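You operate a simulated robot arm through the tools that you are given. There is no shell and no other tool. Be economical: measure what you need, move in short steps, check, and stop when the job is done.

You run a simulated two-armed robot. Do the job below in one go: nothing can be reset, and whatever is moved stays where it is left.

TASK
Put the four rings from the long tray on pegs of their size.
Fine: each peg is marked small, middle or large.

The check looks at the end state, three seconds after you hand in, the way a careful person would. Anything else that was tipped, shoved, dropped, spilled or broken makes it a failure.

THE ROBOT
Two 7-joint arms with fingered hands on one trunk, on a base that drives. Base frame: it is fixed to the floor where the robot stands at the start and does not move with it; the origin is under the middle of the robot, x ahead of it, y to its left, z up; the surface under the hand at the start is at about z = 920. Readings come in mm, degrees, newtons and seconds.
The left shoulder is at the start at [65, 170, 1212], the right one opposite. With the tool pointing down near the work surface each hand reaches from about 320 to 760 mm from the robot's upright axis, wherever it stands, measured 20 degrees to its own side. Places, roughly: centre peg [300, 600, 1000]; large bright ring (6x6x3 cm) [500, 100, 900]; left peg [200, 700, 1000]; middle bright ring (6x6x3 cm) [400, 200, 900]; right peg [300, 500, 1000]; small bright ring (5x5x2 cm) [400, 300, 900]. Payload 4 kg a hand.
The tool frame of a hand sits at the grasp point between the pads (the TCP): z along the fingers, y along the line on which they close. The tips reach 26 mm beyond it. The gripper opens to 132 mm. The gripper's body begins 73 mm behind the TCP. The gripper is a hand of 4 fingers: y runs from the thumb to the fingers, the wrist lies at [0, 0, -224] in the tool frame, and closing takes about 1.5 s.
Orientation is told as [roll, pitch, yaw] about the base's x, y, z axes, in that order, counted from this pose: with the fingers straight down and closing along the base's y, the tool's x points along the base's -x, its y along +y and its z along -z.

THE INTERFACE
- The arms move only by the tool move_arm. It takes "left_targets", "right_targets" or both (then of equal length, played together; a hand with none holds still); each is a list of rows, each an object (a shift or turn left out is 0, a gripper value left out holds the last) with "claw": the opening, from 0 (shut) to 1 (fully open); "translation": the shift along the tool's x, y, z in units of 30 mm (1.0 is 30 mm), a list of three; "delta_rot": the turn, a rotation vector about the tool's x, y, z in units of 4 degrees (1.0 is 4 degrees), a list of three. In form: [{"claw": claw, "translation": [dx, dy, dz], "delta_rot": [rx, ry, rz]}, ...]. A call has 1 to 8 rows; each row shifts and turns the commanded pose from where the row before left it, along the tool's axes as they then stand. A call with a number of a shift or a turn outside -1 to 1 is refused whole. Rows are played at 5 a second. More than 50 mm and 8.6 degrees between two rows, or a gripper value outside its range, and nothing of the call is played. A pose out of reach is approached as far as the arm can. The call stops where the force on the tool passes 40 N (or 10 N more than at its start, if that is more) or the arm is blocked; 0.2 s more then pass. Each finger travels about 108 mm/s and halts on what it meets, pressing with about 34 N; the grip force reading is that of the motor and also rises with nothing between the fingers. The clock runs only during rows and for 0.2 s after the last one: add rows that do not move to give the fingers time. It gives the time, the measured TCP pose, the force on the tool (base axes), the opening and the grip force at its end, in the units of the frame above (readings bear some noise), with the torque about the TCP (base axes, N m) and any sound that the robot's microphone picked up.
- Cameras (640 x 400 px; columns grow to the right, rows downward): "scene" is now at [115.3, 72.6, 1393.6]; the picture's right is [0.79, -0.61, 0.00], its down [-0.33, -0.43, -0.84] and it looks along [0.51, 0.67, -0.54] (base axes); focal length 214 px, centre (320, 200). "left" rides on the left gripper at [-73, 6, -94] in its tool frame; the picture's right is [-0.08, -1.00, 0.00], its down [0.78, -0.06, -0.62] and it looks along [0.61, -0.05, 0.79] (tool axes); focal length 230 px, centre (320, 200). "right" rides on the right gripper at [73, 6, -94] in its tool frame; the picture's right is [-0.08, 1.00, 0.00], its down [-0.79, -0.06, -0.62] and it looks along [-0.61, -0.05, 0.79] (tool axes); focal length 230 px, centre (320, 200). There is no depth. A picture from a camera that has moved, and an enlarged one, comes with that camera's place and axes in the base frame and with its lens.
- grab_frame(camera): a new picture of that camera. No time passes.
- move_column(by): slides the trunk up (or, below 0, down) by that many mm; the arms and the scene camera ride with it, the base frame stays. It gives what a move gives, with no picture.
- drive_base(legs): drives the robot by 1 to 6 legs, each [ahead, left, turn to the left] in mm, mm and degrees, along the robot's own axes; the way and the turn of a leg run together, so that a leg with both is an arc; at most 1500 mm and 180 degrees a leg. The arms and the cameras ride along, it lands a little off, and it stops where it bumps. It gives what a move gives.
- hand_shape(shape, hand): the hand has 4 fingers and takes this shape, open, in about a second: jaw (thumb against the fingers, like two jaws); tri (thumb and two fingers); tip (a fingertip pinch); poke (one finger out to press); point (the index stretched); flat (the hand flat); cup (the hand cupped); fist (a fist). The gripper value then closes the fingers along that shape, each until it touches; the sizes above hold for jaw. It gives what a move gives, with no picture.
- head_to(pan, tilt): turns the head with the scene camera to pan (to the left, within 80 degrees either way) and tilt (down, from -29 to 69), counted from straight ahead of the robot. It gives what a move gives.
- inspect(camera, box): a new picture of the part [left, top, right, bottom] of that camera's present view, enlarged. No time passes.
- close_job(): hands the job in; it is judged then, once.

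Work in short steps. Places have to be worked out from the pictures, the camera data and where the tool is seen: move nearer, look again, correct. Check each grasp and each placing, and mend what went wrong. You have 120 turns and 88 pictures in all, those below and enlarged ones among them. Open the grippers and draw the arms clear of the work before you hand the job in, unless the task says otherwise; then end with one line.

The tools are called after "Request:" as name(argument=value, ...) on one line, values as JSON. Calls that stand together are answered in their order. move_arm: Moves the arms, as the interface text tells. Its arguments: {"type":"object","properties":{"left_targets":{"type":"array","items":{"type":"object","properties":{"claw":{"type":"number"},"translation":{"type":"array","items":{"type":"number"}},"delta_rot":{"type":"array","items":{"type":"number"}}}}},"right_targets":{"type":"array","items":{"type":"object","properties":{"claw":{"type":"number"},"translation":{"type":"array","items":{"type":"number"}},"delta_rot":{"type":"array","items":{"type":"number"}}}}}},"required":[]} The other tools are called the same way: move_column (by) slides the trunk up or down; hand_shape (shape, hand) gives the hand a shape; drive_base (legs) drives the base; head_to (pan, tilt) turns the head that bears the scene camera; grab_frame (camera) takes a picture; inspect (camera, box) takes an enlarged picture of a part of a camera's view; close_job () hands the job in.

At the start:

```text
t: 0.0
left_tool_pos: [404.9, 483.8, 1305.6]
left_tcp_rot: [-0.1, 0.0, 0.0]
left_wrist_force: [0.4, -0.4, 0.0]
left_ft_torque: [0.01, -0.01, 0.01]
left_finger_gap: 132.1
left_gripper_force: 0.1
left_shape: jaw
right_tool_pos: [316.1, 42.8, 999.2]
right_tcp_rot: [0.0, 0.0, -0.1]
right_wrist_force: [-0.1, 0.2, 1.0]
right_ft_torque: [0.0, 0.01, 0.01]
right_finger_gap: 131.7
right_gripper_force: 0.0
right_shape: jaw
trunk travel left (down, up): [-225.0, 126.0]
robot x, y, heading: [1.9, 0.5, 0.1]
head pan, tilt: [52.4, 32.5]
```

scene: 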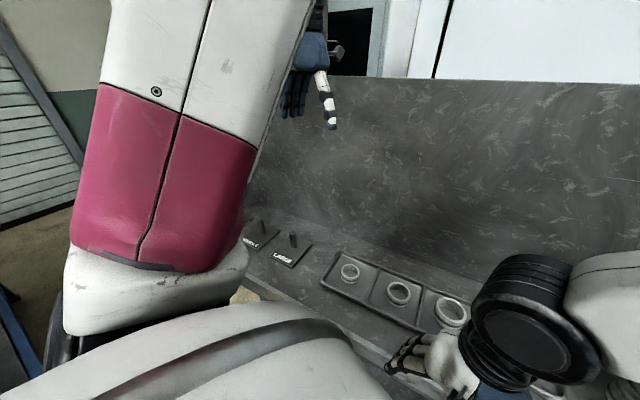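
right: 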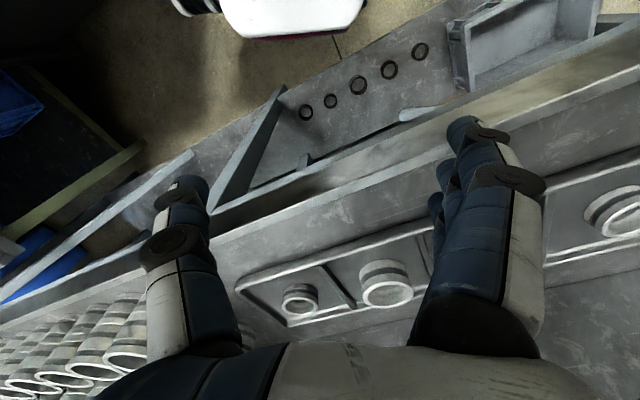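
left: 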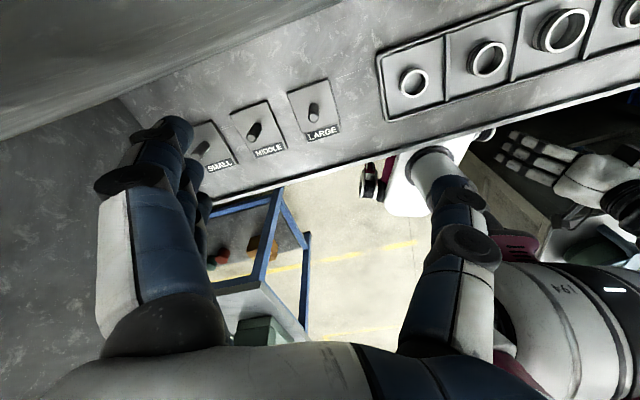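

The tray's rings run diagonally, from about [401,310] to [527,-2], and the pegs lie at about [344,491], [300,605] and [250,714]. I need a closer look at the rings, especially the fourth one, and at the peg labels.

Request:
inspect(camera="left", box=[370, 0, 640, 130])

Request:
inspect(camera="left", box=[140, 60, 380, 210])

Request:
head_to(pan=5, tilt=50)

Request:
grab_frame(camera="scene")

```text
2.37 times, centred on (505, 65) of left
camera zoom: at [478.2, 489.8, 1397.3], right [0.08, -1.0, 0.0], down [-0.78, -0.06, 0.62], along [-0.61, -0.05, -0.79], focal length 545 px, centre (-118, 520)
```

zoom: 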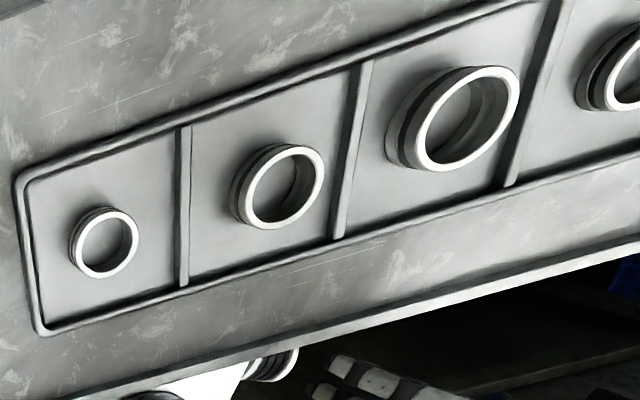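

```text
2.67 times, centred on (260, 135) of left
camera zoom: at [478.2, 489.8, 1397.3], right [0.08, -1.0, 0.0], down [-0.78, -0.06, 0.62], along [-0.61, -0.05, -0.79], focal length 614 px, centre (480, 373)
```

zoom: 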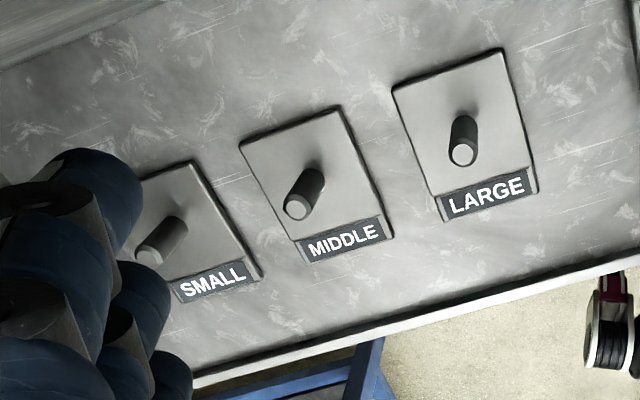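

```text
t: 1.1
left_tool_pos: [405.9, 483.3, 1304.7]
left_tcp_rot: [0.0, 0.0, 0.0]
left_wrist_force: [0.3, -0.4, -0.4]
left_ft_torque: [0.01, -0.01, 0.03]
left_finger_gap: 131.8
left_gripper_force: 0.0
left_shape: jaw
right_tool_pos: [315.5, 43.2, 1000.5]
right_tcp_rot: [0.0, 0.0, 0.0]
right_wrist_force: [-0.3, 0.1, -0.4]
right_ft_torque: [-0.01, -0.04, 0.02]
right_finger_gap: 131.9
right_gripper_force: 0.1
right_shape: jaw
trunk travel left (down, up): [-225.0, 126.0]
robot x, y, heading: [2.4, 1.8, 0.1]
head pan, tilt: [5.0, 50.0]
```

```text
82 pictures are left
camera scene: at [137.5, 8.6, 1368.1], right [0.09, -1.0, 0.0], down [-0.76, -0.07, -0.64], along [0.64, 0.06, -0.77], focal length 214 px, centre (320, 200)
```

scene: 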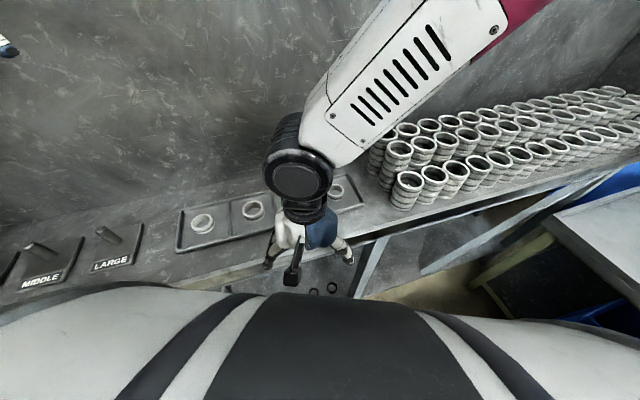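

The right hand blocks my view of the fourth ring, so I'll raise it clear and look again.

Request:
move_arm(right_targets=[{"translation": [0, 0, -1]}, {"translation": [0, 0.5, -1]}, {"translation": [0, 0.5, -1]}, {"translation": [0, 0.5, -1]}, {"translation": [0, 0.5, -1]}, {"translation": [0, 0.5, -1]}, {"translation": [0, 0, -1]}])

Request:
grab_frame(camera="right")

Request:
grab_frame(camera="scene")

```text
t: 2.8
left_tool_pos: [405.5, 483.1, 1305.1]
left_tcp_rot: [0.0, 0.0, 0.1]
left_wrist_force: [0.4, 0.0, -0.6]
left_ft_torque: [-0.04, 0.01, 0.06]
left_finger_gap: 131.5
left_gripper_force: 0.1
left_shape: jaw
right_tool_pos: [316.1, 116.7, 1208.3]
right_tcp_rot: [0.2, 0.3, -0.2]
right_wrist_force: [0.0, -0.2, -0.9]
right_ft_torque: [0.04, -0.04, 0.03]
right_finger_gap: 131.6
right_gripper_force: 0.1
right_shape: jaw
trunk travel left (down, up): [-225.0, 126.0]
robot x, y, heading: [-0.4, 0.8, -0.0]
head pan, tilt: [5.0, 50.0]
```

```text
81 pictures are left
camera right: at [244.2, 122.3, 1303.6], right [0.08, 1.0, 0.0], down [0.79, -0.06, 0.61], along [0.61, -0.05, -0.79], focal length 230 px, centre (320, 200)
```

right: 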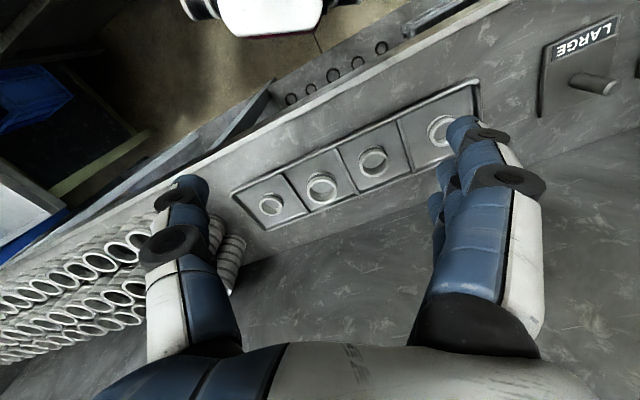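

```text
80 pictures are left
camera scene: at [148.3, 16.2, 1393.4], right [0.17, -0.99, 0.0], down [-0.53, -0.09, -0.84], along [0.83, 0.14, -0.54], focal length 214 px, centre (320, 200)
```

scene: 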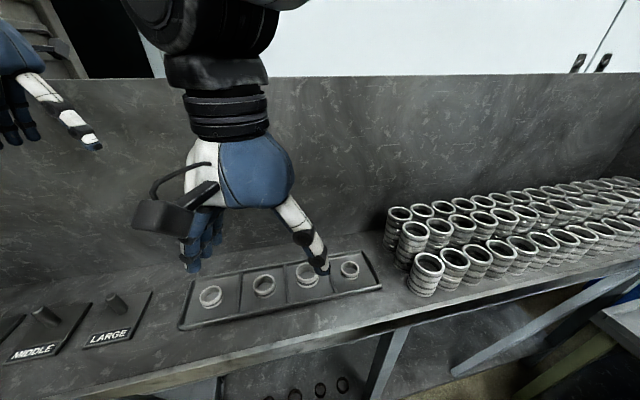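

Now all four are visible. I'll enlarge them to compare sizes.

Request:
inspect(camera="right", box=[230, 90, 480, 235])

Request:
inspect(camera="scene", box=[170, 230, 390, 340])

```text
2.56 times, centred on (355, 162) of right
camera zoom: at [244.2, 122.3, 1303.6], right [0.08, 1.0, 0.0], down [0.79, -0.06, 0.61], along [0.61, -0.05, -0.79], focal length 589 px, centre (230, 296)
```

zoom: 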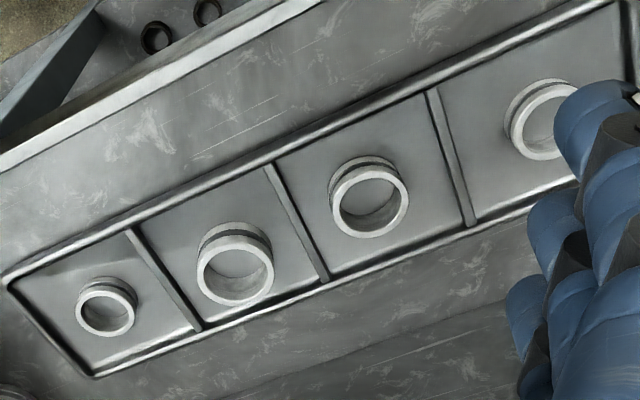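

```text
2.91 times, centred on (280, 285) of scene
camera zoom: at [148.3, 16.2, 1393.4], right [0.17, -0.99, 0.0], down [-0.53, -0.09, -0.84], along [0.83, 0.14, -0.54], focal length 624 px, centre (436, -47)
```

zoom: 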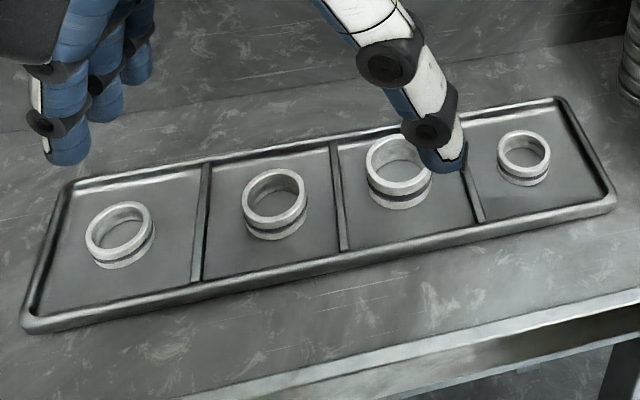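

By size, the rings come out at about 47, 52, 59 and 47 mm, so rings 1 and 4 are both small. I'll move the right hand off to the right and bring the left hand above ring 1 (about [401,310]).

Request:
move_arm(left_targets=[{"translation": [0, -0.96, -0.5]}, {"translation": [0, -0.96, 1]}, {"translation": [0, -0.96, 1]}, {"translation": [0, -0.96, 1]}, {"translation": [0, -0.96, 1]}, {"translation": [0, -0.96, 1]}, {"translation": [0, 0, 1], "delta_rot": [0, 0, -1]}, {"delta_rot": [0, 0, -1]}], right_targets=[{"translation": [0, -1, 0]}, {"translation": [0, -1, 0]}, {"translation": [0, -1, 0]}, {"translation": [0, -1, 0]}, {"translation": [0, -1, 0]}, {"translation": [0, -1, 0]}, {"translation": [0, -1, 0]}, {"translation": [0, -1, 0]}])

Request:
grab_frame(camera="left")

Request:
grab_frame(camera="scene")

```text
t: 4.5
left_tool_pos: [406.4, 308.6, 1140.1]
left_tcp_rot: [-1.7, -0.3, 8.2]
left_wrist_force: [0.3, -0.4, 0.3]
left_ft_torque: [0.03, -0.02, 0.01]
left_finger_gap: 131.8
left_gripper_force: 0.1
left_shape: jaw
right_tool_pos: [316.2, -124.0, 1210.1]
right_tcp_rot: [0.1, 0.0, 0.0]
right_wrist_force: [0.1, -1.0, 0.5]
right_ft_torque: [0.02, 0.01, 0.0]
right_finger_gap: 131.9
right_gripper_force: 0.1
right_shape: jaw
trunk travel left (down, up): [-225.0, 126.0]
robot x, y, heading: [-0.4, -1.0, 0.2]
head pan, tilt: [5.0, 50.0]
```

```text
77 pictures are left
camera left: at [476.0, 327.7, 1232.8], right [0.22, -0.98, 0.03], down [-0.77, -0.16, 0.61], along [-0.59, -0.16, -0.79], focal length 230 px, centre (320, 200)
```

left: 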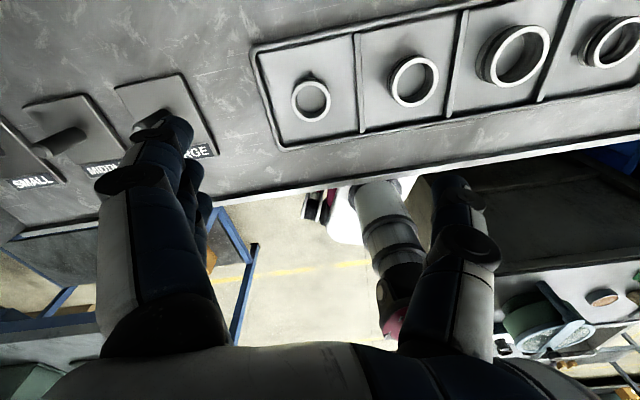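

```text
76 pictures are left
camera scene: at [137.2, 7.0, 1368.1], right [0.09, -1.0, 0.0], down [-0.76, -0.07, -0.64], along [0.64, 0.06, -0.77], focal length 214 px, centre (320, 200)
```

scene: 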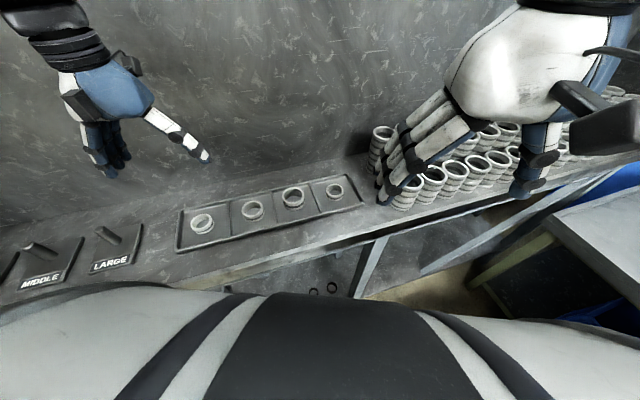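

Ring 1's centre triangulates to about [402,313], with its top near z 938. I'll finish the yaw to about 20°, narrow the fingers and come down to z ≈ 1000.

Request:
move_arm(left_targets=[{"delta_rot": [0, 0, -1], "claw": 0.53}, {"delta_rot": [0, 0, -1]}, {"delta_rot": [0, 0, -1]}, {"translation": [0, 0, 1]}, {"translation": [0, 0, 1]}, {"translation": [0, 0, 1]}, {"translation": [0, 0, 1]}, {}])

Request:
grab_frame(camera="left")

Request:
grab_frame(camera="scene")

```text
t: 6.3
left_tool_pos: [405.3, 310.8, 1020.2]
left_tcp_rot: [0.0, -0.1, 20.0]
left_wrist_force: [-0.3, 0.4, -0.5]
left_ft_torque: [-0.04, -0.01, 0.0]
left_finger_gap: 70.9
left_gripper_force: 0.1
left_shape: jaw
right_tool_pos: [315.5, -123.7, 1209.2]
right_tcp_rot: [0.0, -0.1, -0.1]
right_wrist_force: [0.9, -0.8, 1.1]
right_ft_torque: [0.0, -0.03, 0.03]
right_finger_gap: 131.8
right_gripper_force: 0.0
right_shape: jaw
trunk travel left (down, up): [-225.0, 126.0]
robot x, y, heading: [-2.5, 0.7, -0.5]
head pan, tilt: [5.0, 50.0]
```

```text
75 pictures are left
camera left: at [470.8, 341.9, 1112.5], right [0.41, -0.91, 0.0], down [-0.72, -0.33, 0.62], along [-0.56, -0.25, -0.79], focal length 230 px, centre (320, 200)
```

left: 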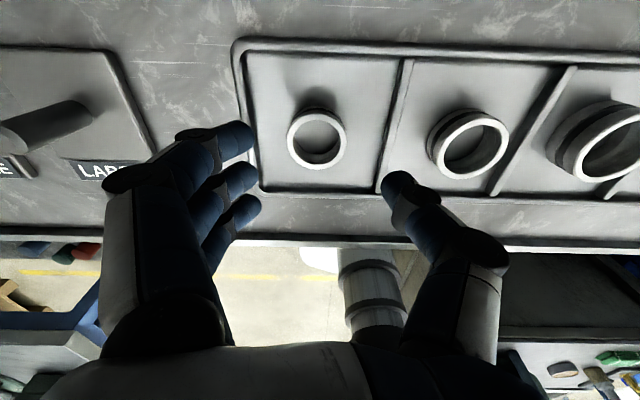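

```text
74 pictures are left
camera scene: at [137.0, 8.2, 1368.2], right [0.09, -1.0, 0.0], down [-0.76, -0.07, -0.64], along [0.64, 0.06, -0.77], focal length 214 px, centre (320, 200)
```

scene: 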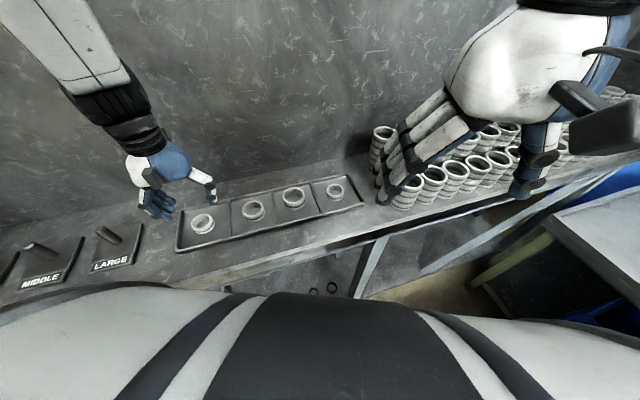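

Ring 1 is at [402,314], the fingers straddle it, and the compartment gives enough clearance. I'll correct by a few mm and lower until the tips are just above the tray floor.

Request:
move_arm(left_targets=[{"translation": [0.06, 0.13, 0.8]}, {"translation": [0, 0, 0.7]}, {"translation": [0, 0, 0.5]}, {}])

Request:
grab_frame(camera="left")

```text
t: 7.3
left_tool_pos: [402.2, 314.1, 960.8]
left_tcp_rot: [0.1, 0.1, 20.0]
left_wrist_force: [0.1, 0.1, -0.4]
left_ft_torque: [0.01, 0.02, 0.0]
left_finger_gap: 70.6
left_gripper_force: 0.1
left_shape: jaw
right_tool_pos: [316.5, -122.7, 1210.2]
right_tcp_rot: [0.0, -0.1, 0.0]
right_wrist_force: [0.3, 0.2, -0.2]
right_ft_torque: [-0.03, -0.03, 0.0]
right_finger_gap: 131.8
right_gripper_force: 0.0
right_shape: jaw
trunk travel left (down, up): [-225.0, 126.0]
robot x, y, heading: [2.1, 1.9, -0.1]
head pan, tilt: [5.0, 50.0]
```

```text
73 pictures are left
camera left: at [468.5, 344.9, 1052.7], right [0.41, -0.91, 0.0], down [-0.72, -0.33, 0.62], along [-0.56, -0.26, -0.79], focal length 230 px, centre (320, 200)
```

left: 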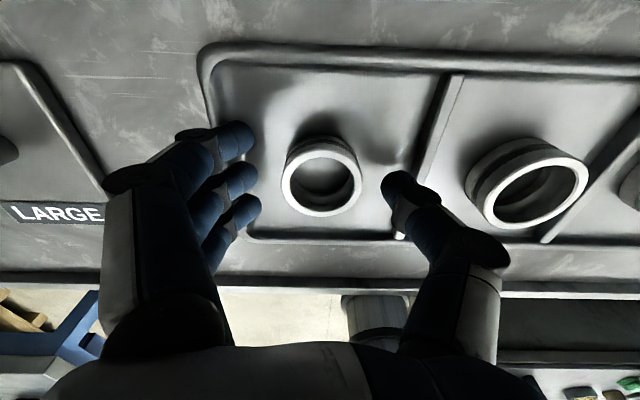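

The ring top comes out at z ≈ 943, so the floor is near 923. I'll lower about 8 mm more and close.

Request:
move_arm(left_targets=[{"translation": [0, 0, 0.27]}, {}, {"claw": 0.35}, {"claw": 0.2}, {"claw": 0.1}, {}, {}, {}])

Request:
grab_frame(camera="left")

```text
t: 9.2
left_tool_pos: [402.0, 314.0, 952.3]
left_tcp_rot: [0.0, -0.1, 20.0]
left_wrist_force: [0.5, 4.9, 14.1]
left_ft_torque: [0.59, 0.14, -0.09]
left_finger_gap: 36.7
left_gripper_force: 34.1
left_shape: jaw
right_tool_pos: [316.9, -122.8, 1209.4]
right_tcp_rot: [0.0, -0.1, 0.1]
right_wrist_force: [0.3, -0.6, 0.8]
right_ft_torque: [0.01, 0.0, 0.04]
right_finger_gap: 131.9
right_gripper_force: 0.1
right_shape: jaw
trunk travel left (down, up): [-225.0, 126.0]
robot x, y, heading: [0.4, 3.3, 0.2]
head pan, tilt: [5.0, 50.0]
```

```text
72 pictures are left
camera left: at [468.5, 345.0, 1045.1], right [0.41, -0.91, 0.0], down [-0.72, -0.33, 0.62], along [-0.56, -0.25, -0.79], focal length 230 px, centre (320, 200)
```

left: 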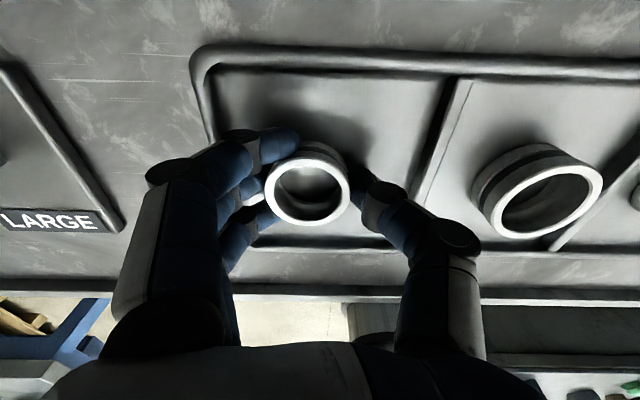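

The ring looks held, with 14 N up on the fingers. I'll lift it and check.

Request:
move_arm(left_targets=[{"translation": [0, 0, -0.3]}, {"translation": [0, 0, -0.7]}, {"translation": [0, 0, -1]}, {"translation": [0, 0, -1]}, {}])

Request:
grab_frame(camera="left")

Request:
inspect(camera="scene", box=[100, 110, 300, 260])

```text
t: 10.3
left_tool_pos: [402.7, 314.6, 1042.1]
left_tcp_rot: [0.0, 0.0, 20.0]
left_wrist_force: [0.4, -0.3, 0.1]
left_ft_torque: [-0.04, 0.0, 0.0]
left_finger_gap: 36.6
left_gripper_force: 33.9
left_shape: jaw
right_tool_pos: [315.9, -121.5, 1208.7]
right_tcp_rot: [0.0, 0.1, 0.0]
right_wrist_force: [0.2, 0.6, 0.8]
right_ft_torque: [0.02, -0.01, -0.05]
right_finger_gap: 131.9
right_gripper_force: 0.0
right_shape: jaw
trunk travel left (down, up): [-225.0, 126.0]
robot x, y, heading: [2.3, 1.1, -0.0]
head pan, tilt: [5.0, 50.0]
```

```text
71 pictures are left
camera left: at [468.6, 344.2, 1133.8], right [0.41, -0.91, 0.0], down [-0.72, -0.33, 0.62], along [-0.56, -0.26, -0.79], focal length 230 px, centre (320, 200)
```

left: 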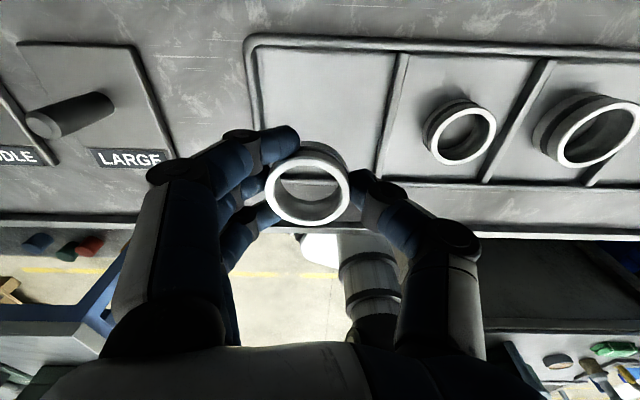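

```text
2.67 times, centred on (200, 185) of scene
camera zoom: at [138.1, 8.8, 1367.9], right [0.09, -1.0, 0.0], down [-0.76, -0.07, -0.64], along [0.64, 0.06, -0.77], focal length 572 px, centre (640, 240)
```

zoom: 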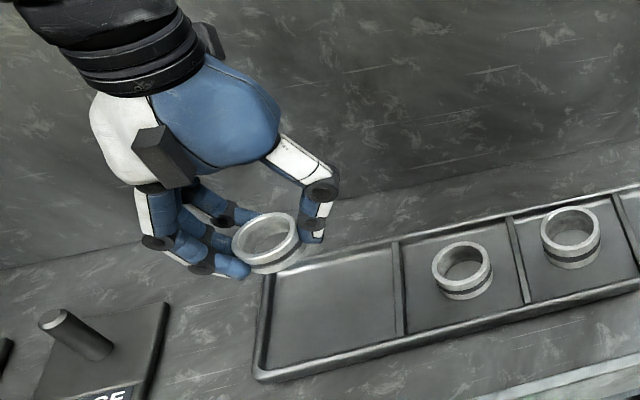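

The ring is level in the grip, offset about +6.6 mm in tool y. I'll carry it up and along the pegs toward SMALL.

Request:
move_arm(left_targets=[{"translation": [0, 0, -1]}, {"translation": [0, 0.5, -1]}, {"translation": [0, 1, -0.3]}, {"translation": [0, 1, 0]}, {"translation": [0, 1, 0]}, {"translation": [0, 1, 0]}, {"translation": [0, 1, 0]}, {"translation": [0, 1, 0]}])

Request:
grab_frame(camera="left")

```text
t: 12.2
left_tool_pos: [335.7, 498.8, 1111.9]
left_tcp_rot: [0.1, 0.0, 20.0]
left_wrist_force: [0.3, -0.5, -0.1]
left_ft_torque: [-0.02, -0.02, 0.02]
left_finger_gap: 36.3
left_gripper_force: 34.2
left_shape: jaw
right_tool_pos: [316.4, -121.8, 1209.5]
right_tcp_rot: [0.0, 0.1, -0.1]
right_wrist_force: [-0.5, 1.4, -0.8]
right_ft_torque: [-0.03, 0.0, 0.01]
right_finger_gap: 131.9
right_gripper_force: 0.1
right_shape: jaw
trunk travel left (down, up): [-225.0, 126.0]
robot x, y, heading: [-0.7, 3.6, -0.3]
head pan, tilt: [5.0, 50.0]
```

```text
69 pictures are left
camera left: at [402.0, 529.1, 1203.4], right [0.41, -0.91, 0.0], down [-0.72, -0.33, 0.62], along [-0.56, -0.26, -0.79], focal length 230 px, centre (320, 200)
```

left: 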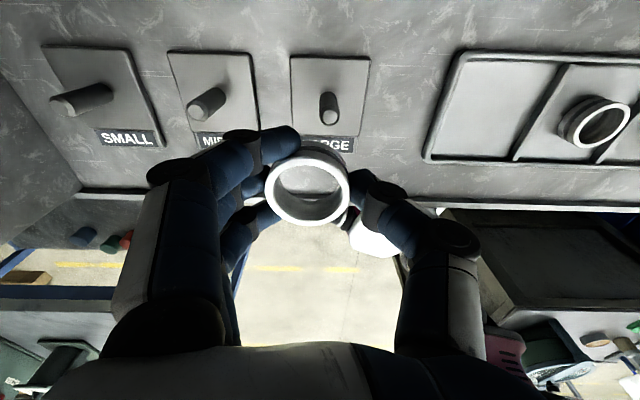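

From the two views, the peg tops are at about LARGE [336,491,970], MIDDLE [287,610,970] and SMALL [242,728,970]. I'll move on until the ring is over SMALL.

Request:
move_arm(left_targets=[{"translation": [0.04, 1, 0]}, {"translation": [0.04, 1, 0]}, {"translation": [0.04, 1, 0]}, {"translation": [0.04, 1, 0]}, {"translation": [0.04, 1, 0]}, {"translation": [0.04, 1, 0]}, {"translation": [0.04, 1, 0]}, {"translation": [0.04, 1, 0]}])

Request:
grab_frame(camera="left")

Request:
head_to(pan=65, tilt=40)

Request:
grab_frame(camera="scene")

```text
t: 13.9
left_tool_pos: [243.9, 720.2, 1110.0]
left_tcp_rot: [-0.1, -0.1, 20.0]
left_wrist_force: [0.3, 0.2, -0.5]
left_ft_torque: [-0.01, -0.03, 0.0]
left_finger_gap: 36.0
left_gripper_force: 34.1
left_shape: jaw
right_tool_pos: [316.7, -122.6, 1210.1]
right_tcp_rot: [0.0, 0.0, 0.0]
right_wrist_force: [-0.4, -0.9, -0.1]
right_ft_torque: [0.02, -0.01, 0.01]
right_finger_gap: 132.1
right_gripper_force: 0.1
right_shape: jaw
trunk travel left (down, up): [-225.0, 126.0]
robot x, y, heading: [-0.2, -0.3, -0.0]
head pan, tilt: [5.0, 50.0]
```

```text
68 pictures are left
camera left: at [310.4, 751.4, 1202.1], right [0.41, -0.91, 0.0], down [-0.72, -0.33, 0.62], along [-0.56, -0.26, -0.79], focal length 230 px, centre (320, 200)
```

left: 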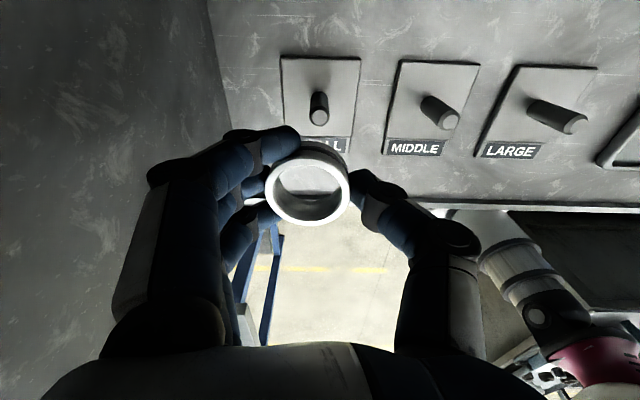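

```text
t: 15.2
left_tool_pos: [244.3, 719.9, 1111.3]
left_tcp_rot: [0.0, -0.1, 20.0]
left_wrist_force: [0.1, -0.3, -0.7]
left_ft_torque: [0.02, 0.0, 0.0]
left_finger_gap: 36.0
left_gripper_force: 34.0
left_shape: jaw
right_tool_pos: [317.0, -123.5, 1210.9]
right_tcp_rot: [-0.1, -0.1, 0.0]
right_wrist_force: [0.2, 0.5, -0.4]
right_ft_torque: [0.04, 0.01, 0.03]
right_finger_gap: 132.0
right_gripper_force: 0.1
right_shape: jaw
trunk travel left (down, up): [-225.0, 126.0]
robot x, y, heading: [0.1, -1.7, -0.1]
head pan, tilt: [65.0, 40.0]
```

```text
67 pictures are left
camera scene: at [96.9, 78.9, 1382.2], right [0.91, -0.42, 0.0], down [-0.27, -0.58, -0.77], along [0.32, 0.69, -0.64], focal length 214 px, centre (320, 200)
```

scene: 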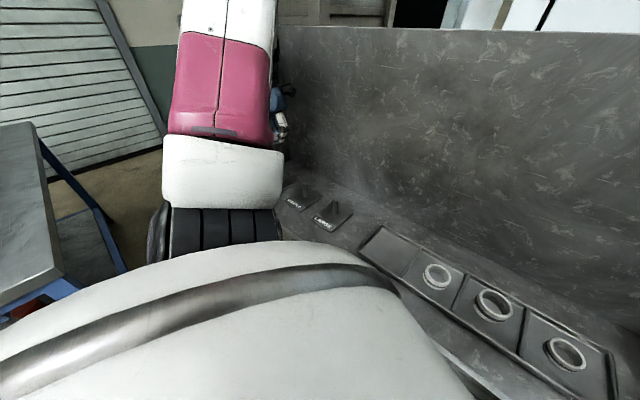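

The SMALL peg top now computes to about [242,720.5]. I'll correct about 5 mm back and lower to z ≈ 1035, so the ring bottom is about 30 mm above the peg, then inspect.

Request:
move_arm(left_targets=[{"translation": [0.07, -0.18, 0.5]}, {"translation": [0, 0, 1]}, {"translation": [0, 0, 1]}, {}])

Request:
inspect(camera="left", box=[220, 60, 420, 240])

```text
t: 16.2
left_tool_pos: [244.9, 714.2, 1035.8]
left_tcp_rot: [0.1, 0.0, 20.0]
left_wrist_force: [0.3, 0.0, -1.5]
left_ft_torque: [0.0, 0.0, -0.01]
left_finger_gap: 36.0
left_gripper_force: 33.7
left_shape: jaw
right_tool_pos: [316.9, -123.1, 1209.4]
right_tcp_rot: [0.0, 0.1, 0.0]
right_wrist_force: [0.3, -0.4, -0.1]
right_ft_torque: [-0.04, 0.0, -0.03]
right_finger_gap: 132.0
right_gripper_force: 0.0
right_shape: jaw
trunk travel left (down, up): [-225.0, 126.0]
robot x, y, heading: [-0.3, 2.8, 0.1]
head pan, tilt: [65.0, 40.0]
```

```text
2.22 times, centred on (320, 150) of left
camera zoom: at [311.0, 744.8, 1127.9], right [0.41, -0.91, 0.0], down [-0.72, -0.33, 0.62], along [-0.56, -0.25, -0.79], focal length 511 px, centre (320, 311)
```

zoom: 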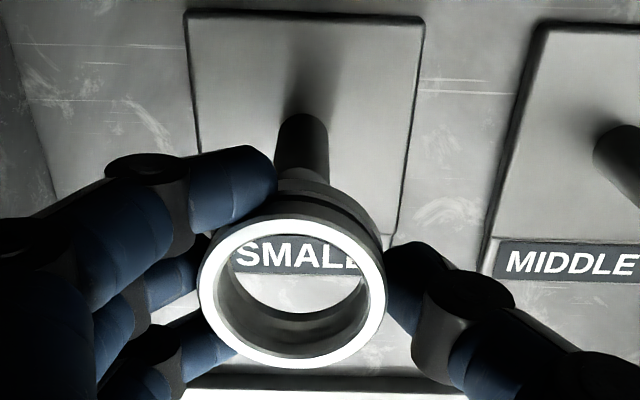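

The ring centre ([242,721.6]) agrees with the peg axis (about [242,721]), and the hole is about 35 mm against an 18 mm peg. I'll lower the ring onto it in steps.

Request:
move_arm(left_targets=[{"translation": [0, 0, 0.5]}, {"translation": [0, 0, 0.5]}, {"translation": [0, 0, 0.4]}, {"translation": [0, 0, 0.3]}, {}])

Request:
inspect(camera="left", box=[220, 60, 420, 240])

```text
t: 17.4
left_tool_pos: [244.8, 713.3, 984.3]
left_tcp_rot: [0.0, 0.0, 20.0]
left_wrist_force: [0.6, -1.2, -0.9]
left_ft_torque: [-0.04, -0.01, 0.02]
left_finger_gap: 35.9
left_gripper_force: 34.3
left_shape: jaw
right_tool_pos: [316.9, -121.8, 1210.0]
right_tcp_rot: [-0.1, 0.0, 0.0]
right_wrist_force: [0.5, 0.5, -0.1]
right_ft_torque: [0.02, 0.01, -0.03]
right_finger_gap: 131.7
right_gripper_force: 0.1
right_shape: jaw
trunk travel left (down, up): [-225.0, 126.0]
robot x, y, heading: [-1.0, 1.8, 0.0]
head pan, tilt: [65.0, 40.0]
```

```text
2.22 times, centred on (320, 150) of left
camera zoom: at [310.7, 744.5, 1076.8], right [0.41, -0.91, 0.0], down [-0.72, -0.33, 0.62], along [-0.56, -0.26, -0.79], focal length 511 px, centre (320, 311)
```

zoom: 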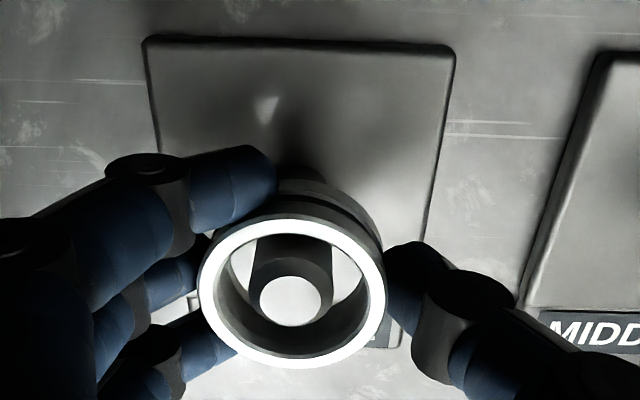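

The peg is inside the ring and centred. I'll lower to the plate.

Request:
move_arm(left_targets=[{"translation": [0, 0, 0.4]}, {"translation": [0, 0, 0.3]}, {"translation": [0, 0, 0.12]}, {}])

```text
t: 18.4
left_tool_pos: [244.7, 714.0, 958.7]
left_tcp_rot: [0.0, -0.1, 20.0]
left_wrist_force: [0.5, -0.1, -0.3]
left_ft_torque: [0.02, -0.02, -0.04]
left_finger_gap: 36.2
left_gripper_force: 33.8
left_shape: jaw
right_tool_pos: [316.9, -123.3, 1210.7]
right_tcp_rot: [0.0, 0.0, 0.0]
right_wrist_force: [-0.3, 0.1, -0.2]
right_ft_torque: [0.02, 0.02, -0.01]
right_finger_gap: 131.8
right_gripper_force: 0.1
right_shape: jaw
trunk travel left (down, up): [-225.0, 126.0]
robot x, y, heading: [-0.3, -1.7, 0.1]
head pan, tilt: [65.0, 40.0]
```

There's no contact yet and the ring bottom is within a few mm of the plate. I'll lower slightly, open and rise.

Request:
move_arm(left_targets=[{"translation": [0, 0, 0.07]}, {"claw": 0.4}, {"claw": 0.53}, {}, {}, {"translation": [0, 0, -0.8]}, {"translation": [0, 0, -1]}, {"translation": [0, 0, -1]}])

Request:
inspect(camera="left", box=[160, 0, 480, 200])

```text
t: 20.2
left_tool_pos: [244.7, 713.1, 1042.5]
left_tcp_rot: [0.0, 0.0, 20.0]
left_wrist_force: [0.4, -1.0, 0.0]
left_ft_torque: [0.02, -0.02, -0.04]
left_finger_gap: 69.1
left_gripper_force: 0.0
left_shape: jaw
right_tool_pos: [315.9, -122.0, 1209.4]
right_tcp_rot: [0.1, 0.0, -0.1]
right_wrist_force: [0.5, -0.1, 0.0]
right_ft_torque: [0.0, 0.02, -0.01]
right_finger_gap: 132.1
right_gripper_force: 0.1
right_shape: jaw
trunk travel left (down, up): [-225.0, 126.0]
robot x, y, heading: [1.5, 1.7, -0.0]
head pan, tilt: [65.0, 40.0]
```

```text
2.00 times, centred on (320, 100) of left
camera zoom: at [310.0, 743.3, 1134.9], right [0.41, -0.91, 0.0], down [-0.72, -0.33, 0.62], along [-0.56, -0.25, -0.79], focal length 460 px, centre (320, 400)
```

zoom: 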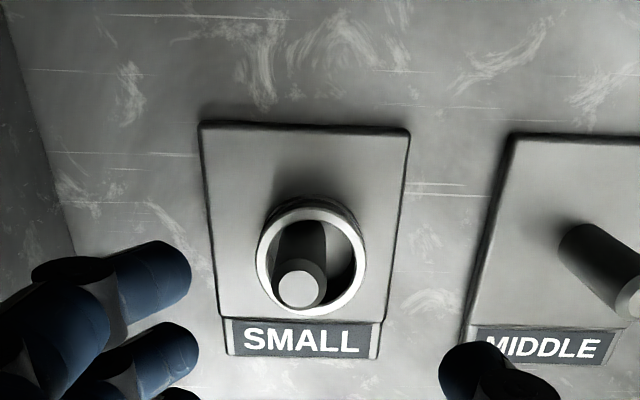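

Ring 1 is on SMALL. I'll head back for ring 2 (middle, about [447,203]).

Request:
move_arm(left_targets=[{"translation": [0, -0.4, -1]}, {"translation": [0, -1, -1]}, {"translation": [0, -1, 0]}, {"translation": [0, -1, 0]}, {"translation": [0, -1, 0]}, {"translation": [0, -1, 0]}, {"translation": [0, -1, 0]}, {"translation": [0, -1, 0]}])

Request:
move_arm(left_targets=[{"translation": [-0.06, -1, 0]}, {"translation": [-0.06, -1, 0]}, {"translation": [-0.06, -1, 0]}, {"translation": [-0.06, -1, 0]}, {"translation": [-0.06, -1, 0]}, {"translation": [-0.06, -1, 0]}, {"translation": [-0.06, -1, 0]}, {"translation": [-0.06, -1, 0]}])

Request:
move_arm(left_targets=[{"translation": [0, -1, 0.5], "claw": 0.58}, {"translation": [0, -1, 1]}, {"translation": [0, -0.9, 1]}, {}])

Request:
grab_frame(camera="left")

```text
t: 22.1
left_tool_pos: [321.0, 505.6, 1102.3]
left_tcp_rot: [0.1, -0.1, 20.0]
left_wrist_force: [1.4, 0.1, 0.4]
left_ft_torque: [0.01, -0.01, -0.01]
left_finger_gap: 69.0
left_gripper_force: 0.0
left_shape: jaw
right_tool_pos: [316.2, -124.7, 1209.7]
right_tcp_rot: [0.0, 0.2, 0.0]
right_wrist_force: [0.0, 0.0, 0.3]
right_ft_torque: [0.02, -0.01, 0.01]
right_finger_gap: 131.8
right_gripper_force: 0.0
right_shape: jaw
trunk travel left (down, up): [-225.0, 126.0]
robot x, y, heading: [-1.2, -4.6, -0.0]
head pan, tilt: [65.0, 40.0]
```

```text
t: 23.8
left_tool_pos: [406.1, 297.4, 1088.4]
left_tcp_rot: [-6.3, 3.8, 22.7]
left_wrist_force: [0.3, -0.2, -0.1]
left_ft_torque: [0.0, -0.01, 0.02]
left_finger_gap: 69.3
left_gripper_force: 0.1
left_shape: jaw
right_tool_pos: [316.3, -122.9, 1210.6]
right_tcp_rot: [0.0, 0.0, -0.1]
right_wrist_force: [0.3, 0.1, 0.3]
right_ft_torque: [0.0, 0.0, -0.03]
right_finger_gap: 132.2
right_gripper_force: 0.1
right_shape: jaw
trunk travel left (down, up): [-225.0, 126.0]
robot x, y, heading: [1.3, 0.1, 0.1]
head pan, tilt: [65.0, 40.0]
stopped in row 8 (left hand): the arm was blocked; the commanded pose is now the measured one
```

```text
t: 24.8
left_tool_pos: [438.4, 208.5, 1024.9]
left_tcp_rot: [-6.5, 3.6, 22.7]
left_wrist_force: [-0.7, -0.2, 0.6]
left_ft_torque: [0.03, -0.03, 0.01]
left_finger_gap: 76.1
left_gripper_force: 0.2
left_shape: jaw
right_tool_pos: [316.3, -122.4, 1210.5]
right_tcp_rot: [0.0, 0.0, 0.0]
right_wrist_force: [0.1, -0.1, 0.2]
right_ft_torque: [0.01, -0.01, -0.02]
right_finger_gap: 132.1
right_gripper_force: 0.1
right_shape: jaw
trunk travel left (down, up): [-225.0, 126.0]
robot x, y, heading: [2.0, -2.4, -0.2]
head pan, tilt: [65.0, 40.0]
```

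```text
63 pictures are left
camera left: at [504.2, 254.8, 1111.2], right [0.46, -0.88, 0.11], down [-0.69, -0.28, 0.67], along [-0.56, -0.38, -0.74], focal length 230 px, centre (320, 200)
```

left: 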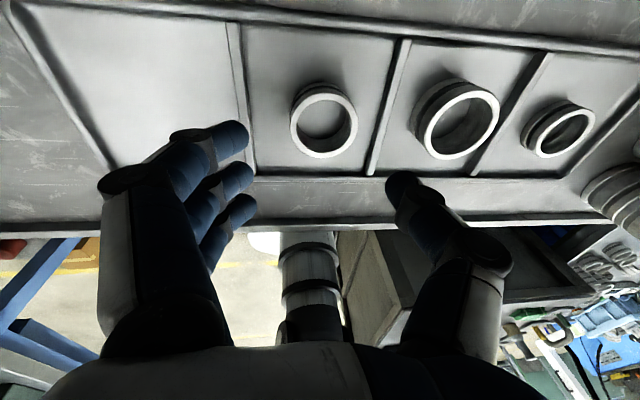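

A row was blocked and left the hand tilted (roll −6.5, pitch 3.6). I'll look at the scene before correcting.

Request:
head_to(pan=30, tilt=35)

Request:
grab_frame(camera="scene")

```text
t: 25.8
left_tool_pos: [438.2, 210.7, 1023.5]
left_tcp_rot: [-6.4, 3.6, 22.6]
left_wrist_force: [-0.6, -0.2, 0.3]
left_ft_torque: [0.01, 0.02, 0.02]
left_finger_gap: 76.1
left_gripper_force: 0.1
left_shape: jaw
right_tool_pos: [316.2, -123.0, 1209.9]
right_tcp_rot: [-0.1, 0.1, -0.1]
right_wrist_force: [0.6, 0.4, 0.1]
right_ft_torque: [0.02, 0.0, 0.01]
right_finger_gap: 132.1
right_gripper_force: 0.1
right_shape: jaw
trunk travel left (down, up): [-225.0, 126.0]
robot x, y, heading: [0.0, -0.0, 0.4]
head pan, tilt: [30.0, 35.0]
```

```text
62 pictures are left
camera scene: at [137.0, 46.0, 1389.8], right [0.5, -0.87, 0.0], down [-0.5, -0.29, -0.82], along [0.71, 0.41, -0.57], focal length 214 px, centre (320, 200)
```

scene: 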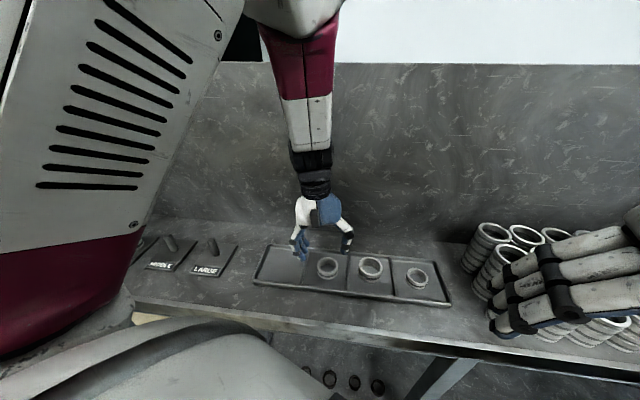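

Nothing was hit; the arm only changed posture. I'll level the hand and look again.

Request:
move_arm(left_targets=[{"delta_rot": [-0.8, -0.45, 0.33]}, {"delta_rot": [-0.8, -0.45, 0.33]}, {}])

Request:
grab_frame(camera="left")

```text
t: 26.6
left_tool_pos: [439.0, 210.9, 1023.9]
left_tcp_rot: [-2.4, 1.0, 21.9]
left_wrist_force: [0.5, -0.3, -0.9]
left_ft_torque: [-0.02, 0.03, -0.01]
left_finger_gap: 75.7
left_gripper_force: 0.1
left_shape: jaw
right_tool_pos: [316.6, -123.5, 1210.4]
right_tcp_rot: [0.0, 0.0, 0.1]
right_wrist_force: [-0.2, -0.3, -0.8]
right_ft_torque: [0.0, -0.03, -0.02]
right_finger_gap: 131.9
right_gripper_force: 0.1
right_shape: jaw
trunk travel left (down, up): [-225.0, 126.0]
robot x, y, heading: [0.2, -1.5, 0.0]
head pan, tilt: [30.0, 35.0]
```

```text
61 pictures are left
camera left: at [504.0, 247.5, 1114.6], right [0.44, -0.9, 0.04], down [-0.71, -0.32, 0.63], along [-0.55, -0.31, -0.77], focal length 230 px, centre (320, 200)
```

left: 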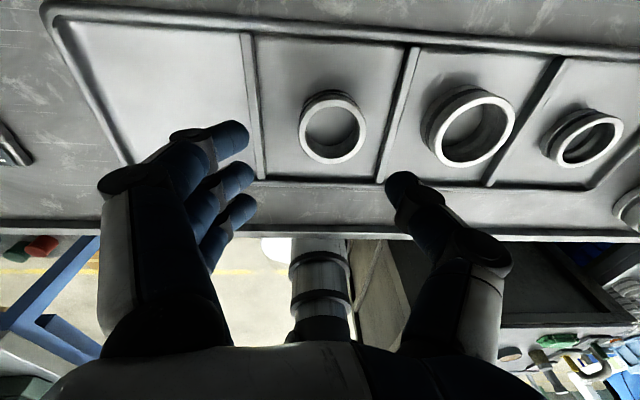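

The hand is still a bit tilted, so I'll apply the rest of the correction.

Request:
move_arm(left_targets=[{"delta_rot": [-0.6, -0.25, 0.47]}, {}, {}])

```text
t: 27.4
left_tool_pos: [439.6, 210.2, 1026.0]
left_tcp_rot: [-1.3, 0.4, 20.6]
left_wrist_force: [0.0, -0.1, 0.2]
left_ft_torque: [-0.02, -0.01, -0.04]
left_finger_gap: 76.1
left_gripper_force: 0.0
left_shape: jaw
right_tool_pos: [317.0, -123.1, 1209.0]
right_tcp_rot: [0.1, 0.0, 0.0]
right_wrist_force: [-0.8, 0.8, -0.1]
right_ft_torque: [0.0, -0.03, 0.05]
right_finger_gap: 131.6
right_gripper_force: 0.1
right_shape: jaw
trunk travel left (down, up): [-225.0, 126.0]
robot x, y, heading: [-1.6, 3.0, 0.0]
head pan, tilt: [30.0, 35.0]
```

The remaining tilt is about 1°, which is fine. Ring 2 is at about [448,202], so I'll shift and lower to z ≈ 965.

Request:
move_arm(left_targets=[{"translation": [-0.17, -0.34, 0.5]}, {"translation": [0, 0, 0.8]}, {"translation": [0, 0, 0.7]}, {}, {}])

Request:
grab_frame(camera="left")

```text
t: 28.6
left_tool_pos: [449.3, 205.5, 968.3]
left_tcp_rot: [0.6, -0.8, 19.8]
left_wrist_force: [0.1, -0.4, -0.2]
left_ft_torque: [-0.02, 0.0, 0.02]
left_finger_gap: 76.0
left_gripper_force: 0.0
left_shape: jaw
right_tool_pos: [317.4, -124.2, 1209.4]
right_tcp_rot: [0.0, 0.2, 0.0]
right_wrist_force: [-0.5, 0.0, -0.1]
right_ft_torque: [-0.03, 0.01, 0.0]
right_finger_gap: 131.9
right_gripper_force: 0.0
right_shape: jaw
trunk travel left (down, up): [-225.0, 126.0]
robot x, y, heading: [-3.4, -1.1, 0.1]
head pan, tilt: [30.0, 35.0]
```

```text
60 pictures are left
camera left: at [515.4, 234.2, 1061.0], right [0.41, -0.91, -0.01], down [-0.72, -0.33, 0.6], along [-0.55, -0.24, -0.8], focal length 230 px, centre (320, 200)
```

left: 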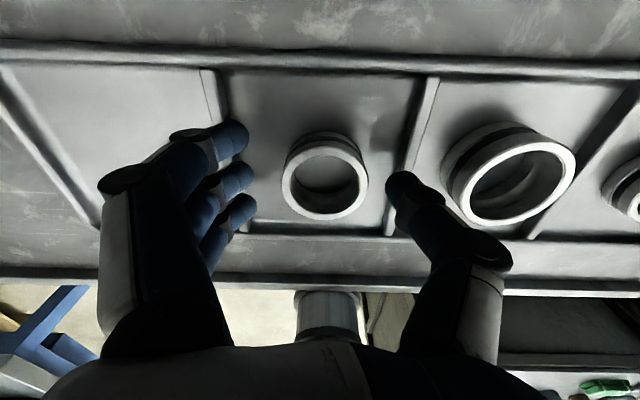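

Ring 2 is between the fingers, at about [449,202] against a TCP of [449,205]. I'll narrow slightly, lower 13 mm and close.

Request:
move_arm(left_targets=[{"claw": 0.54}, {"translation": [0, 0, 0.25]}, {"translation": [0, 0, 0.2]}, {"claw": 0.35}, {"claw": 0.2}, {"claw": 0.1}, {}, {}])

Request:
grab_frame(camera="left")

```text
t: 29.5
left_tool_pos: [453.9, 202.7, 961.1]
left_tcp_rot: [0.4, -2.0, 19.5]
left_wrist_force: [-5.2, -8.7, 39.2]
left_ft_torque: [-2.0, -0.33, -0.3]
left_finger_gap: 55.2
left_gripper_force: 0.1
left_shape: jaw
right_tool_pos: [313.3, -124.6, 1210.6]
right_tcp_rot: [0.0, -0.3, 0.0]
right_wrist_force: [0.1, -0.2, -0.7]
right_ft_torque: [0.0, -0.04, 0.0]
right_finger_gap: 131.7
right_gripper_force: 0.1
right_shape: jaw
trunk travel left (down, up): [-225.0, 126.0]
robot x, y, heading: [-3.7, 0.8, 0.0]
head pan, tilt: [30.0, 35.0]
stopped in row 4 (left hand): the force on the tool passed its limit at 47 N (the readings are from after the stop); the commanded pose is now the measured one
```

```text
59 pictures are left
camera left: at [517.0, 231.1, 1056.2], right [0.41, -0.91, 0.0], down [-0.74, -0.33, 0.59], along [-0.54, -0.24, -0.81], focal length 230 px, centre (320, 200)
```

left: 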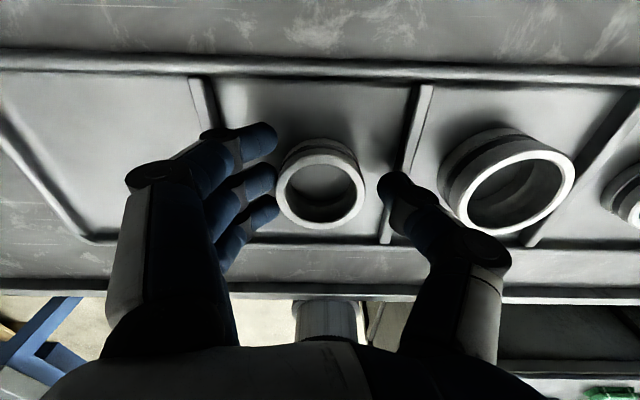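

The thumb came down on the divider. I'll raise and recheck.

Request:
move_arm(left_targets=[{"translation": [0, 0, -0.8], "claw": 0.52}, {}, {}, {}])

Request:
grab_frame(camera="left")

```text
t: 30.5
left_tool_pos: [453.1, 204.5, 982.6]
left_tcp_rot: [-0.4, -1.1, 20.2]
left_wrist_force: [0.4, -0.6, -0.2]
left_ft_torque: [0.01, -0.01, -0.02]
left_finger_gap: 68.3
left_gripper_force: 0.1
left_shape: jaw
right_tool_pos: [316.3, -123.0, 1210.9]
right_tcp_rot: [0.0, 0.0, 0.0]
right_wrist_force: [-0.3, 0.3, -0.3]
right_ft_torque: [0.02, 0.01, 0.03]
right_finger_gap: 132.0
right_gripper_force: 0.0
right_shape: jaw
trunk travel left (down, up): [-225.0, 126.0]
robot x, y, heading: [2.8, 1.3, 0.1]
head pan, tilt: [30.0, 35.0]
```

```text
58 pictures are left
camera left: at [517.6, 234.4, 1075.7], right [0.41, -0.91, 0.01], down [-0.73, -0.33, 0.6], along [-0.54, -0.25, -0.8], focal length 230 px, centre (320, 200)
```

left: 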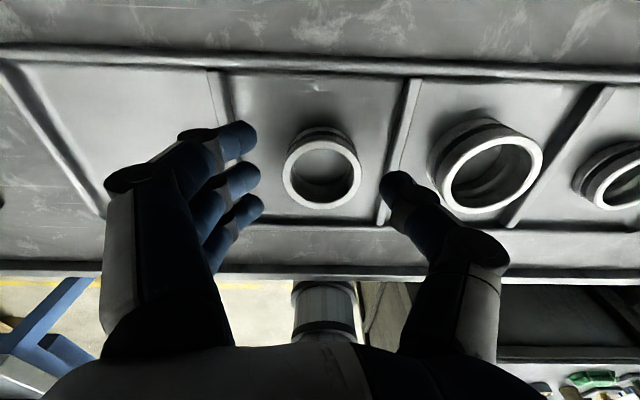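

Ring 2 hasn't moved. There is about 49 mm from its centre to the thumb-side divider, so I'll shift the hand 4 mm toward the fingers and try again.

Request:
move_arm(left_targets=[{"translation": [0.14, 0.14, 0], "claw": 0.55}, {"translation": [0, 0, 0.4]}, {"translation": [0, 0, 0.3]}, {"translation": [0, 0, 0.1]}, {}])

Request:
grab_frame(camera="left")

```text
t: 31.7
left_tool_pos: [448.2, 206.6, 957.7]
left_tcp_rot: [0.7, -1.7, 19.3]
left_wrist_force: [0.3, 1.5, 4.1]
left_ft_torque: [-0.05, 0.04, -0.01]
left_finger_gap: 70.6
left_gripper_force: 0.1
left_shape: jaw
right_tool_pos: [316.8, -122.6, 1210.2]
right_tcp_rot: [0.0, 0.0, -0.1]
right_wrist_force: [-0.3, -0.2, -0.1]
right_ft_torque: [0.0, 0.04, -0.01]
right_finger_gap: 131.9
right_gripper_force: 0.0
right_shape: jaw
trunk travel left (down, up): [-225.0, 126.0]
robot x, y, heading: [-0.7, 0.9, 0.1]
head pan, tilt: [30.0, 35.0]
```

```text
57 pictures are left
camera left: at [512.8, 234.2, 1052.2], right [0.4, -0.92, -0.01], down [-0.73, -0.33, 0.59], along [-0.55, -0.23, -0.81], focal length 230 px, centre (320, 200)
```

left: 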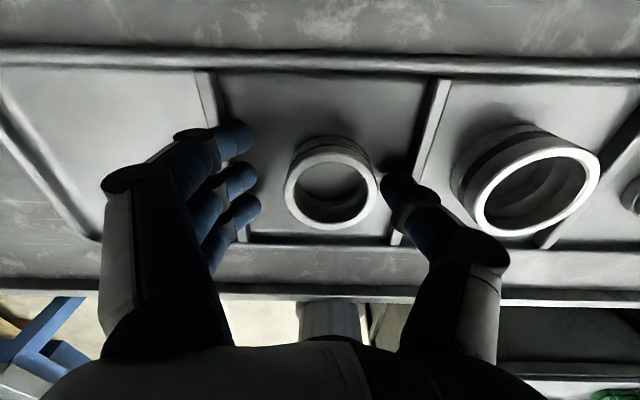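

The fingers straddle the ring with tips near the floor. I'll close here.

Request:
move_arm(left_targets=[{"claw": 0.45}, {"claw": 0.35}, {"claw": 0.25}, {"claw": 0.15}, {"claw": 0.1}, {}, {}])

Request:
grab_frame(camera="left")

```text
t: 33.3
left_tool_pos: [449.5, 207.4, 957.1]
left_tcp_rot: [0.6, -1.7, 19.2]
left_wrist_force: [-0.5, 1.2, -0.8]
left_ft_torque: [0.05, -0.02, 0.01]
left_finger_gap: 38.2
left_gripper_force: 34.4
left_shape: jaw
right_tool_pos: [317.0, -122.2, 1208.6]
right_tcp_rot: [0.0, -0.1, 0.0]
right_wrist_force: [-0.2, 0.7, -0.6]
right_ft_torque: [0.02, 0.03, 0.03]
right_finger_gap: 131.9
right_gripper_force: 0.1
right_shape: jaw
trunk travel left (down, up): [-225.0, 126.0]
robot x, y, heading: [-6.3, 0.6, 0.1]
head pan, tilt: [30.0, 35.0]
```

```text
56 pictures are left
camera left: at [513.2, 234.1, 1052.4], right [0.4, -0.92, -0.01], down [-0.73, -0.33, 0.59], along [-0.55, -0.23, -0.81], focal length 230 px, centre (320, 200)
```

left: 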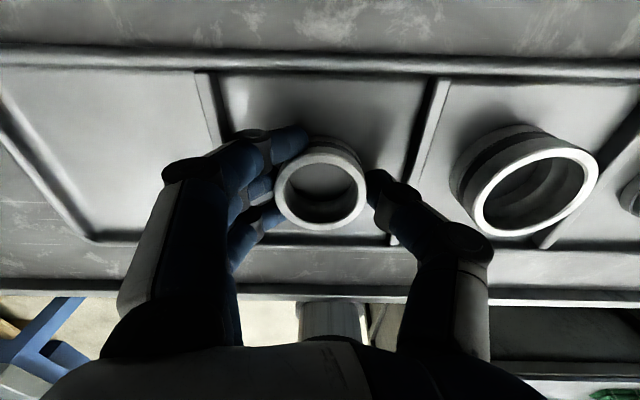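

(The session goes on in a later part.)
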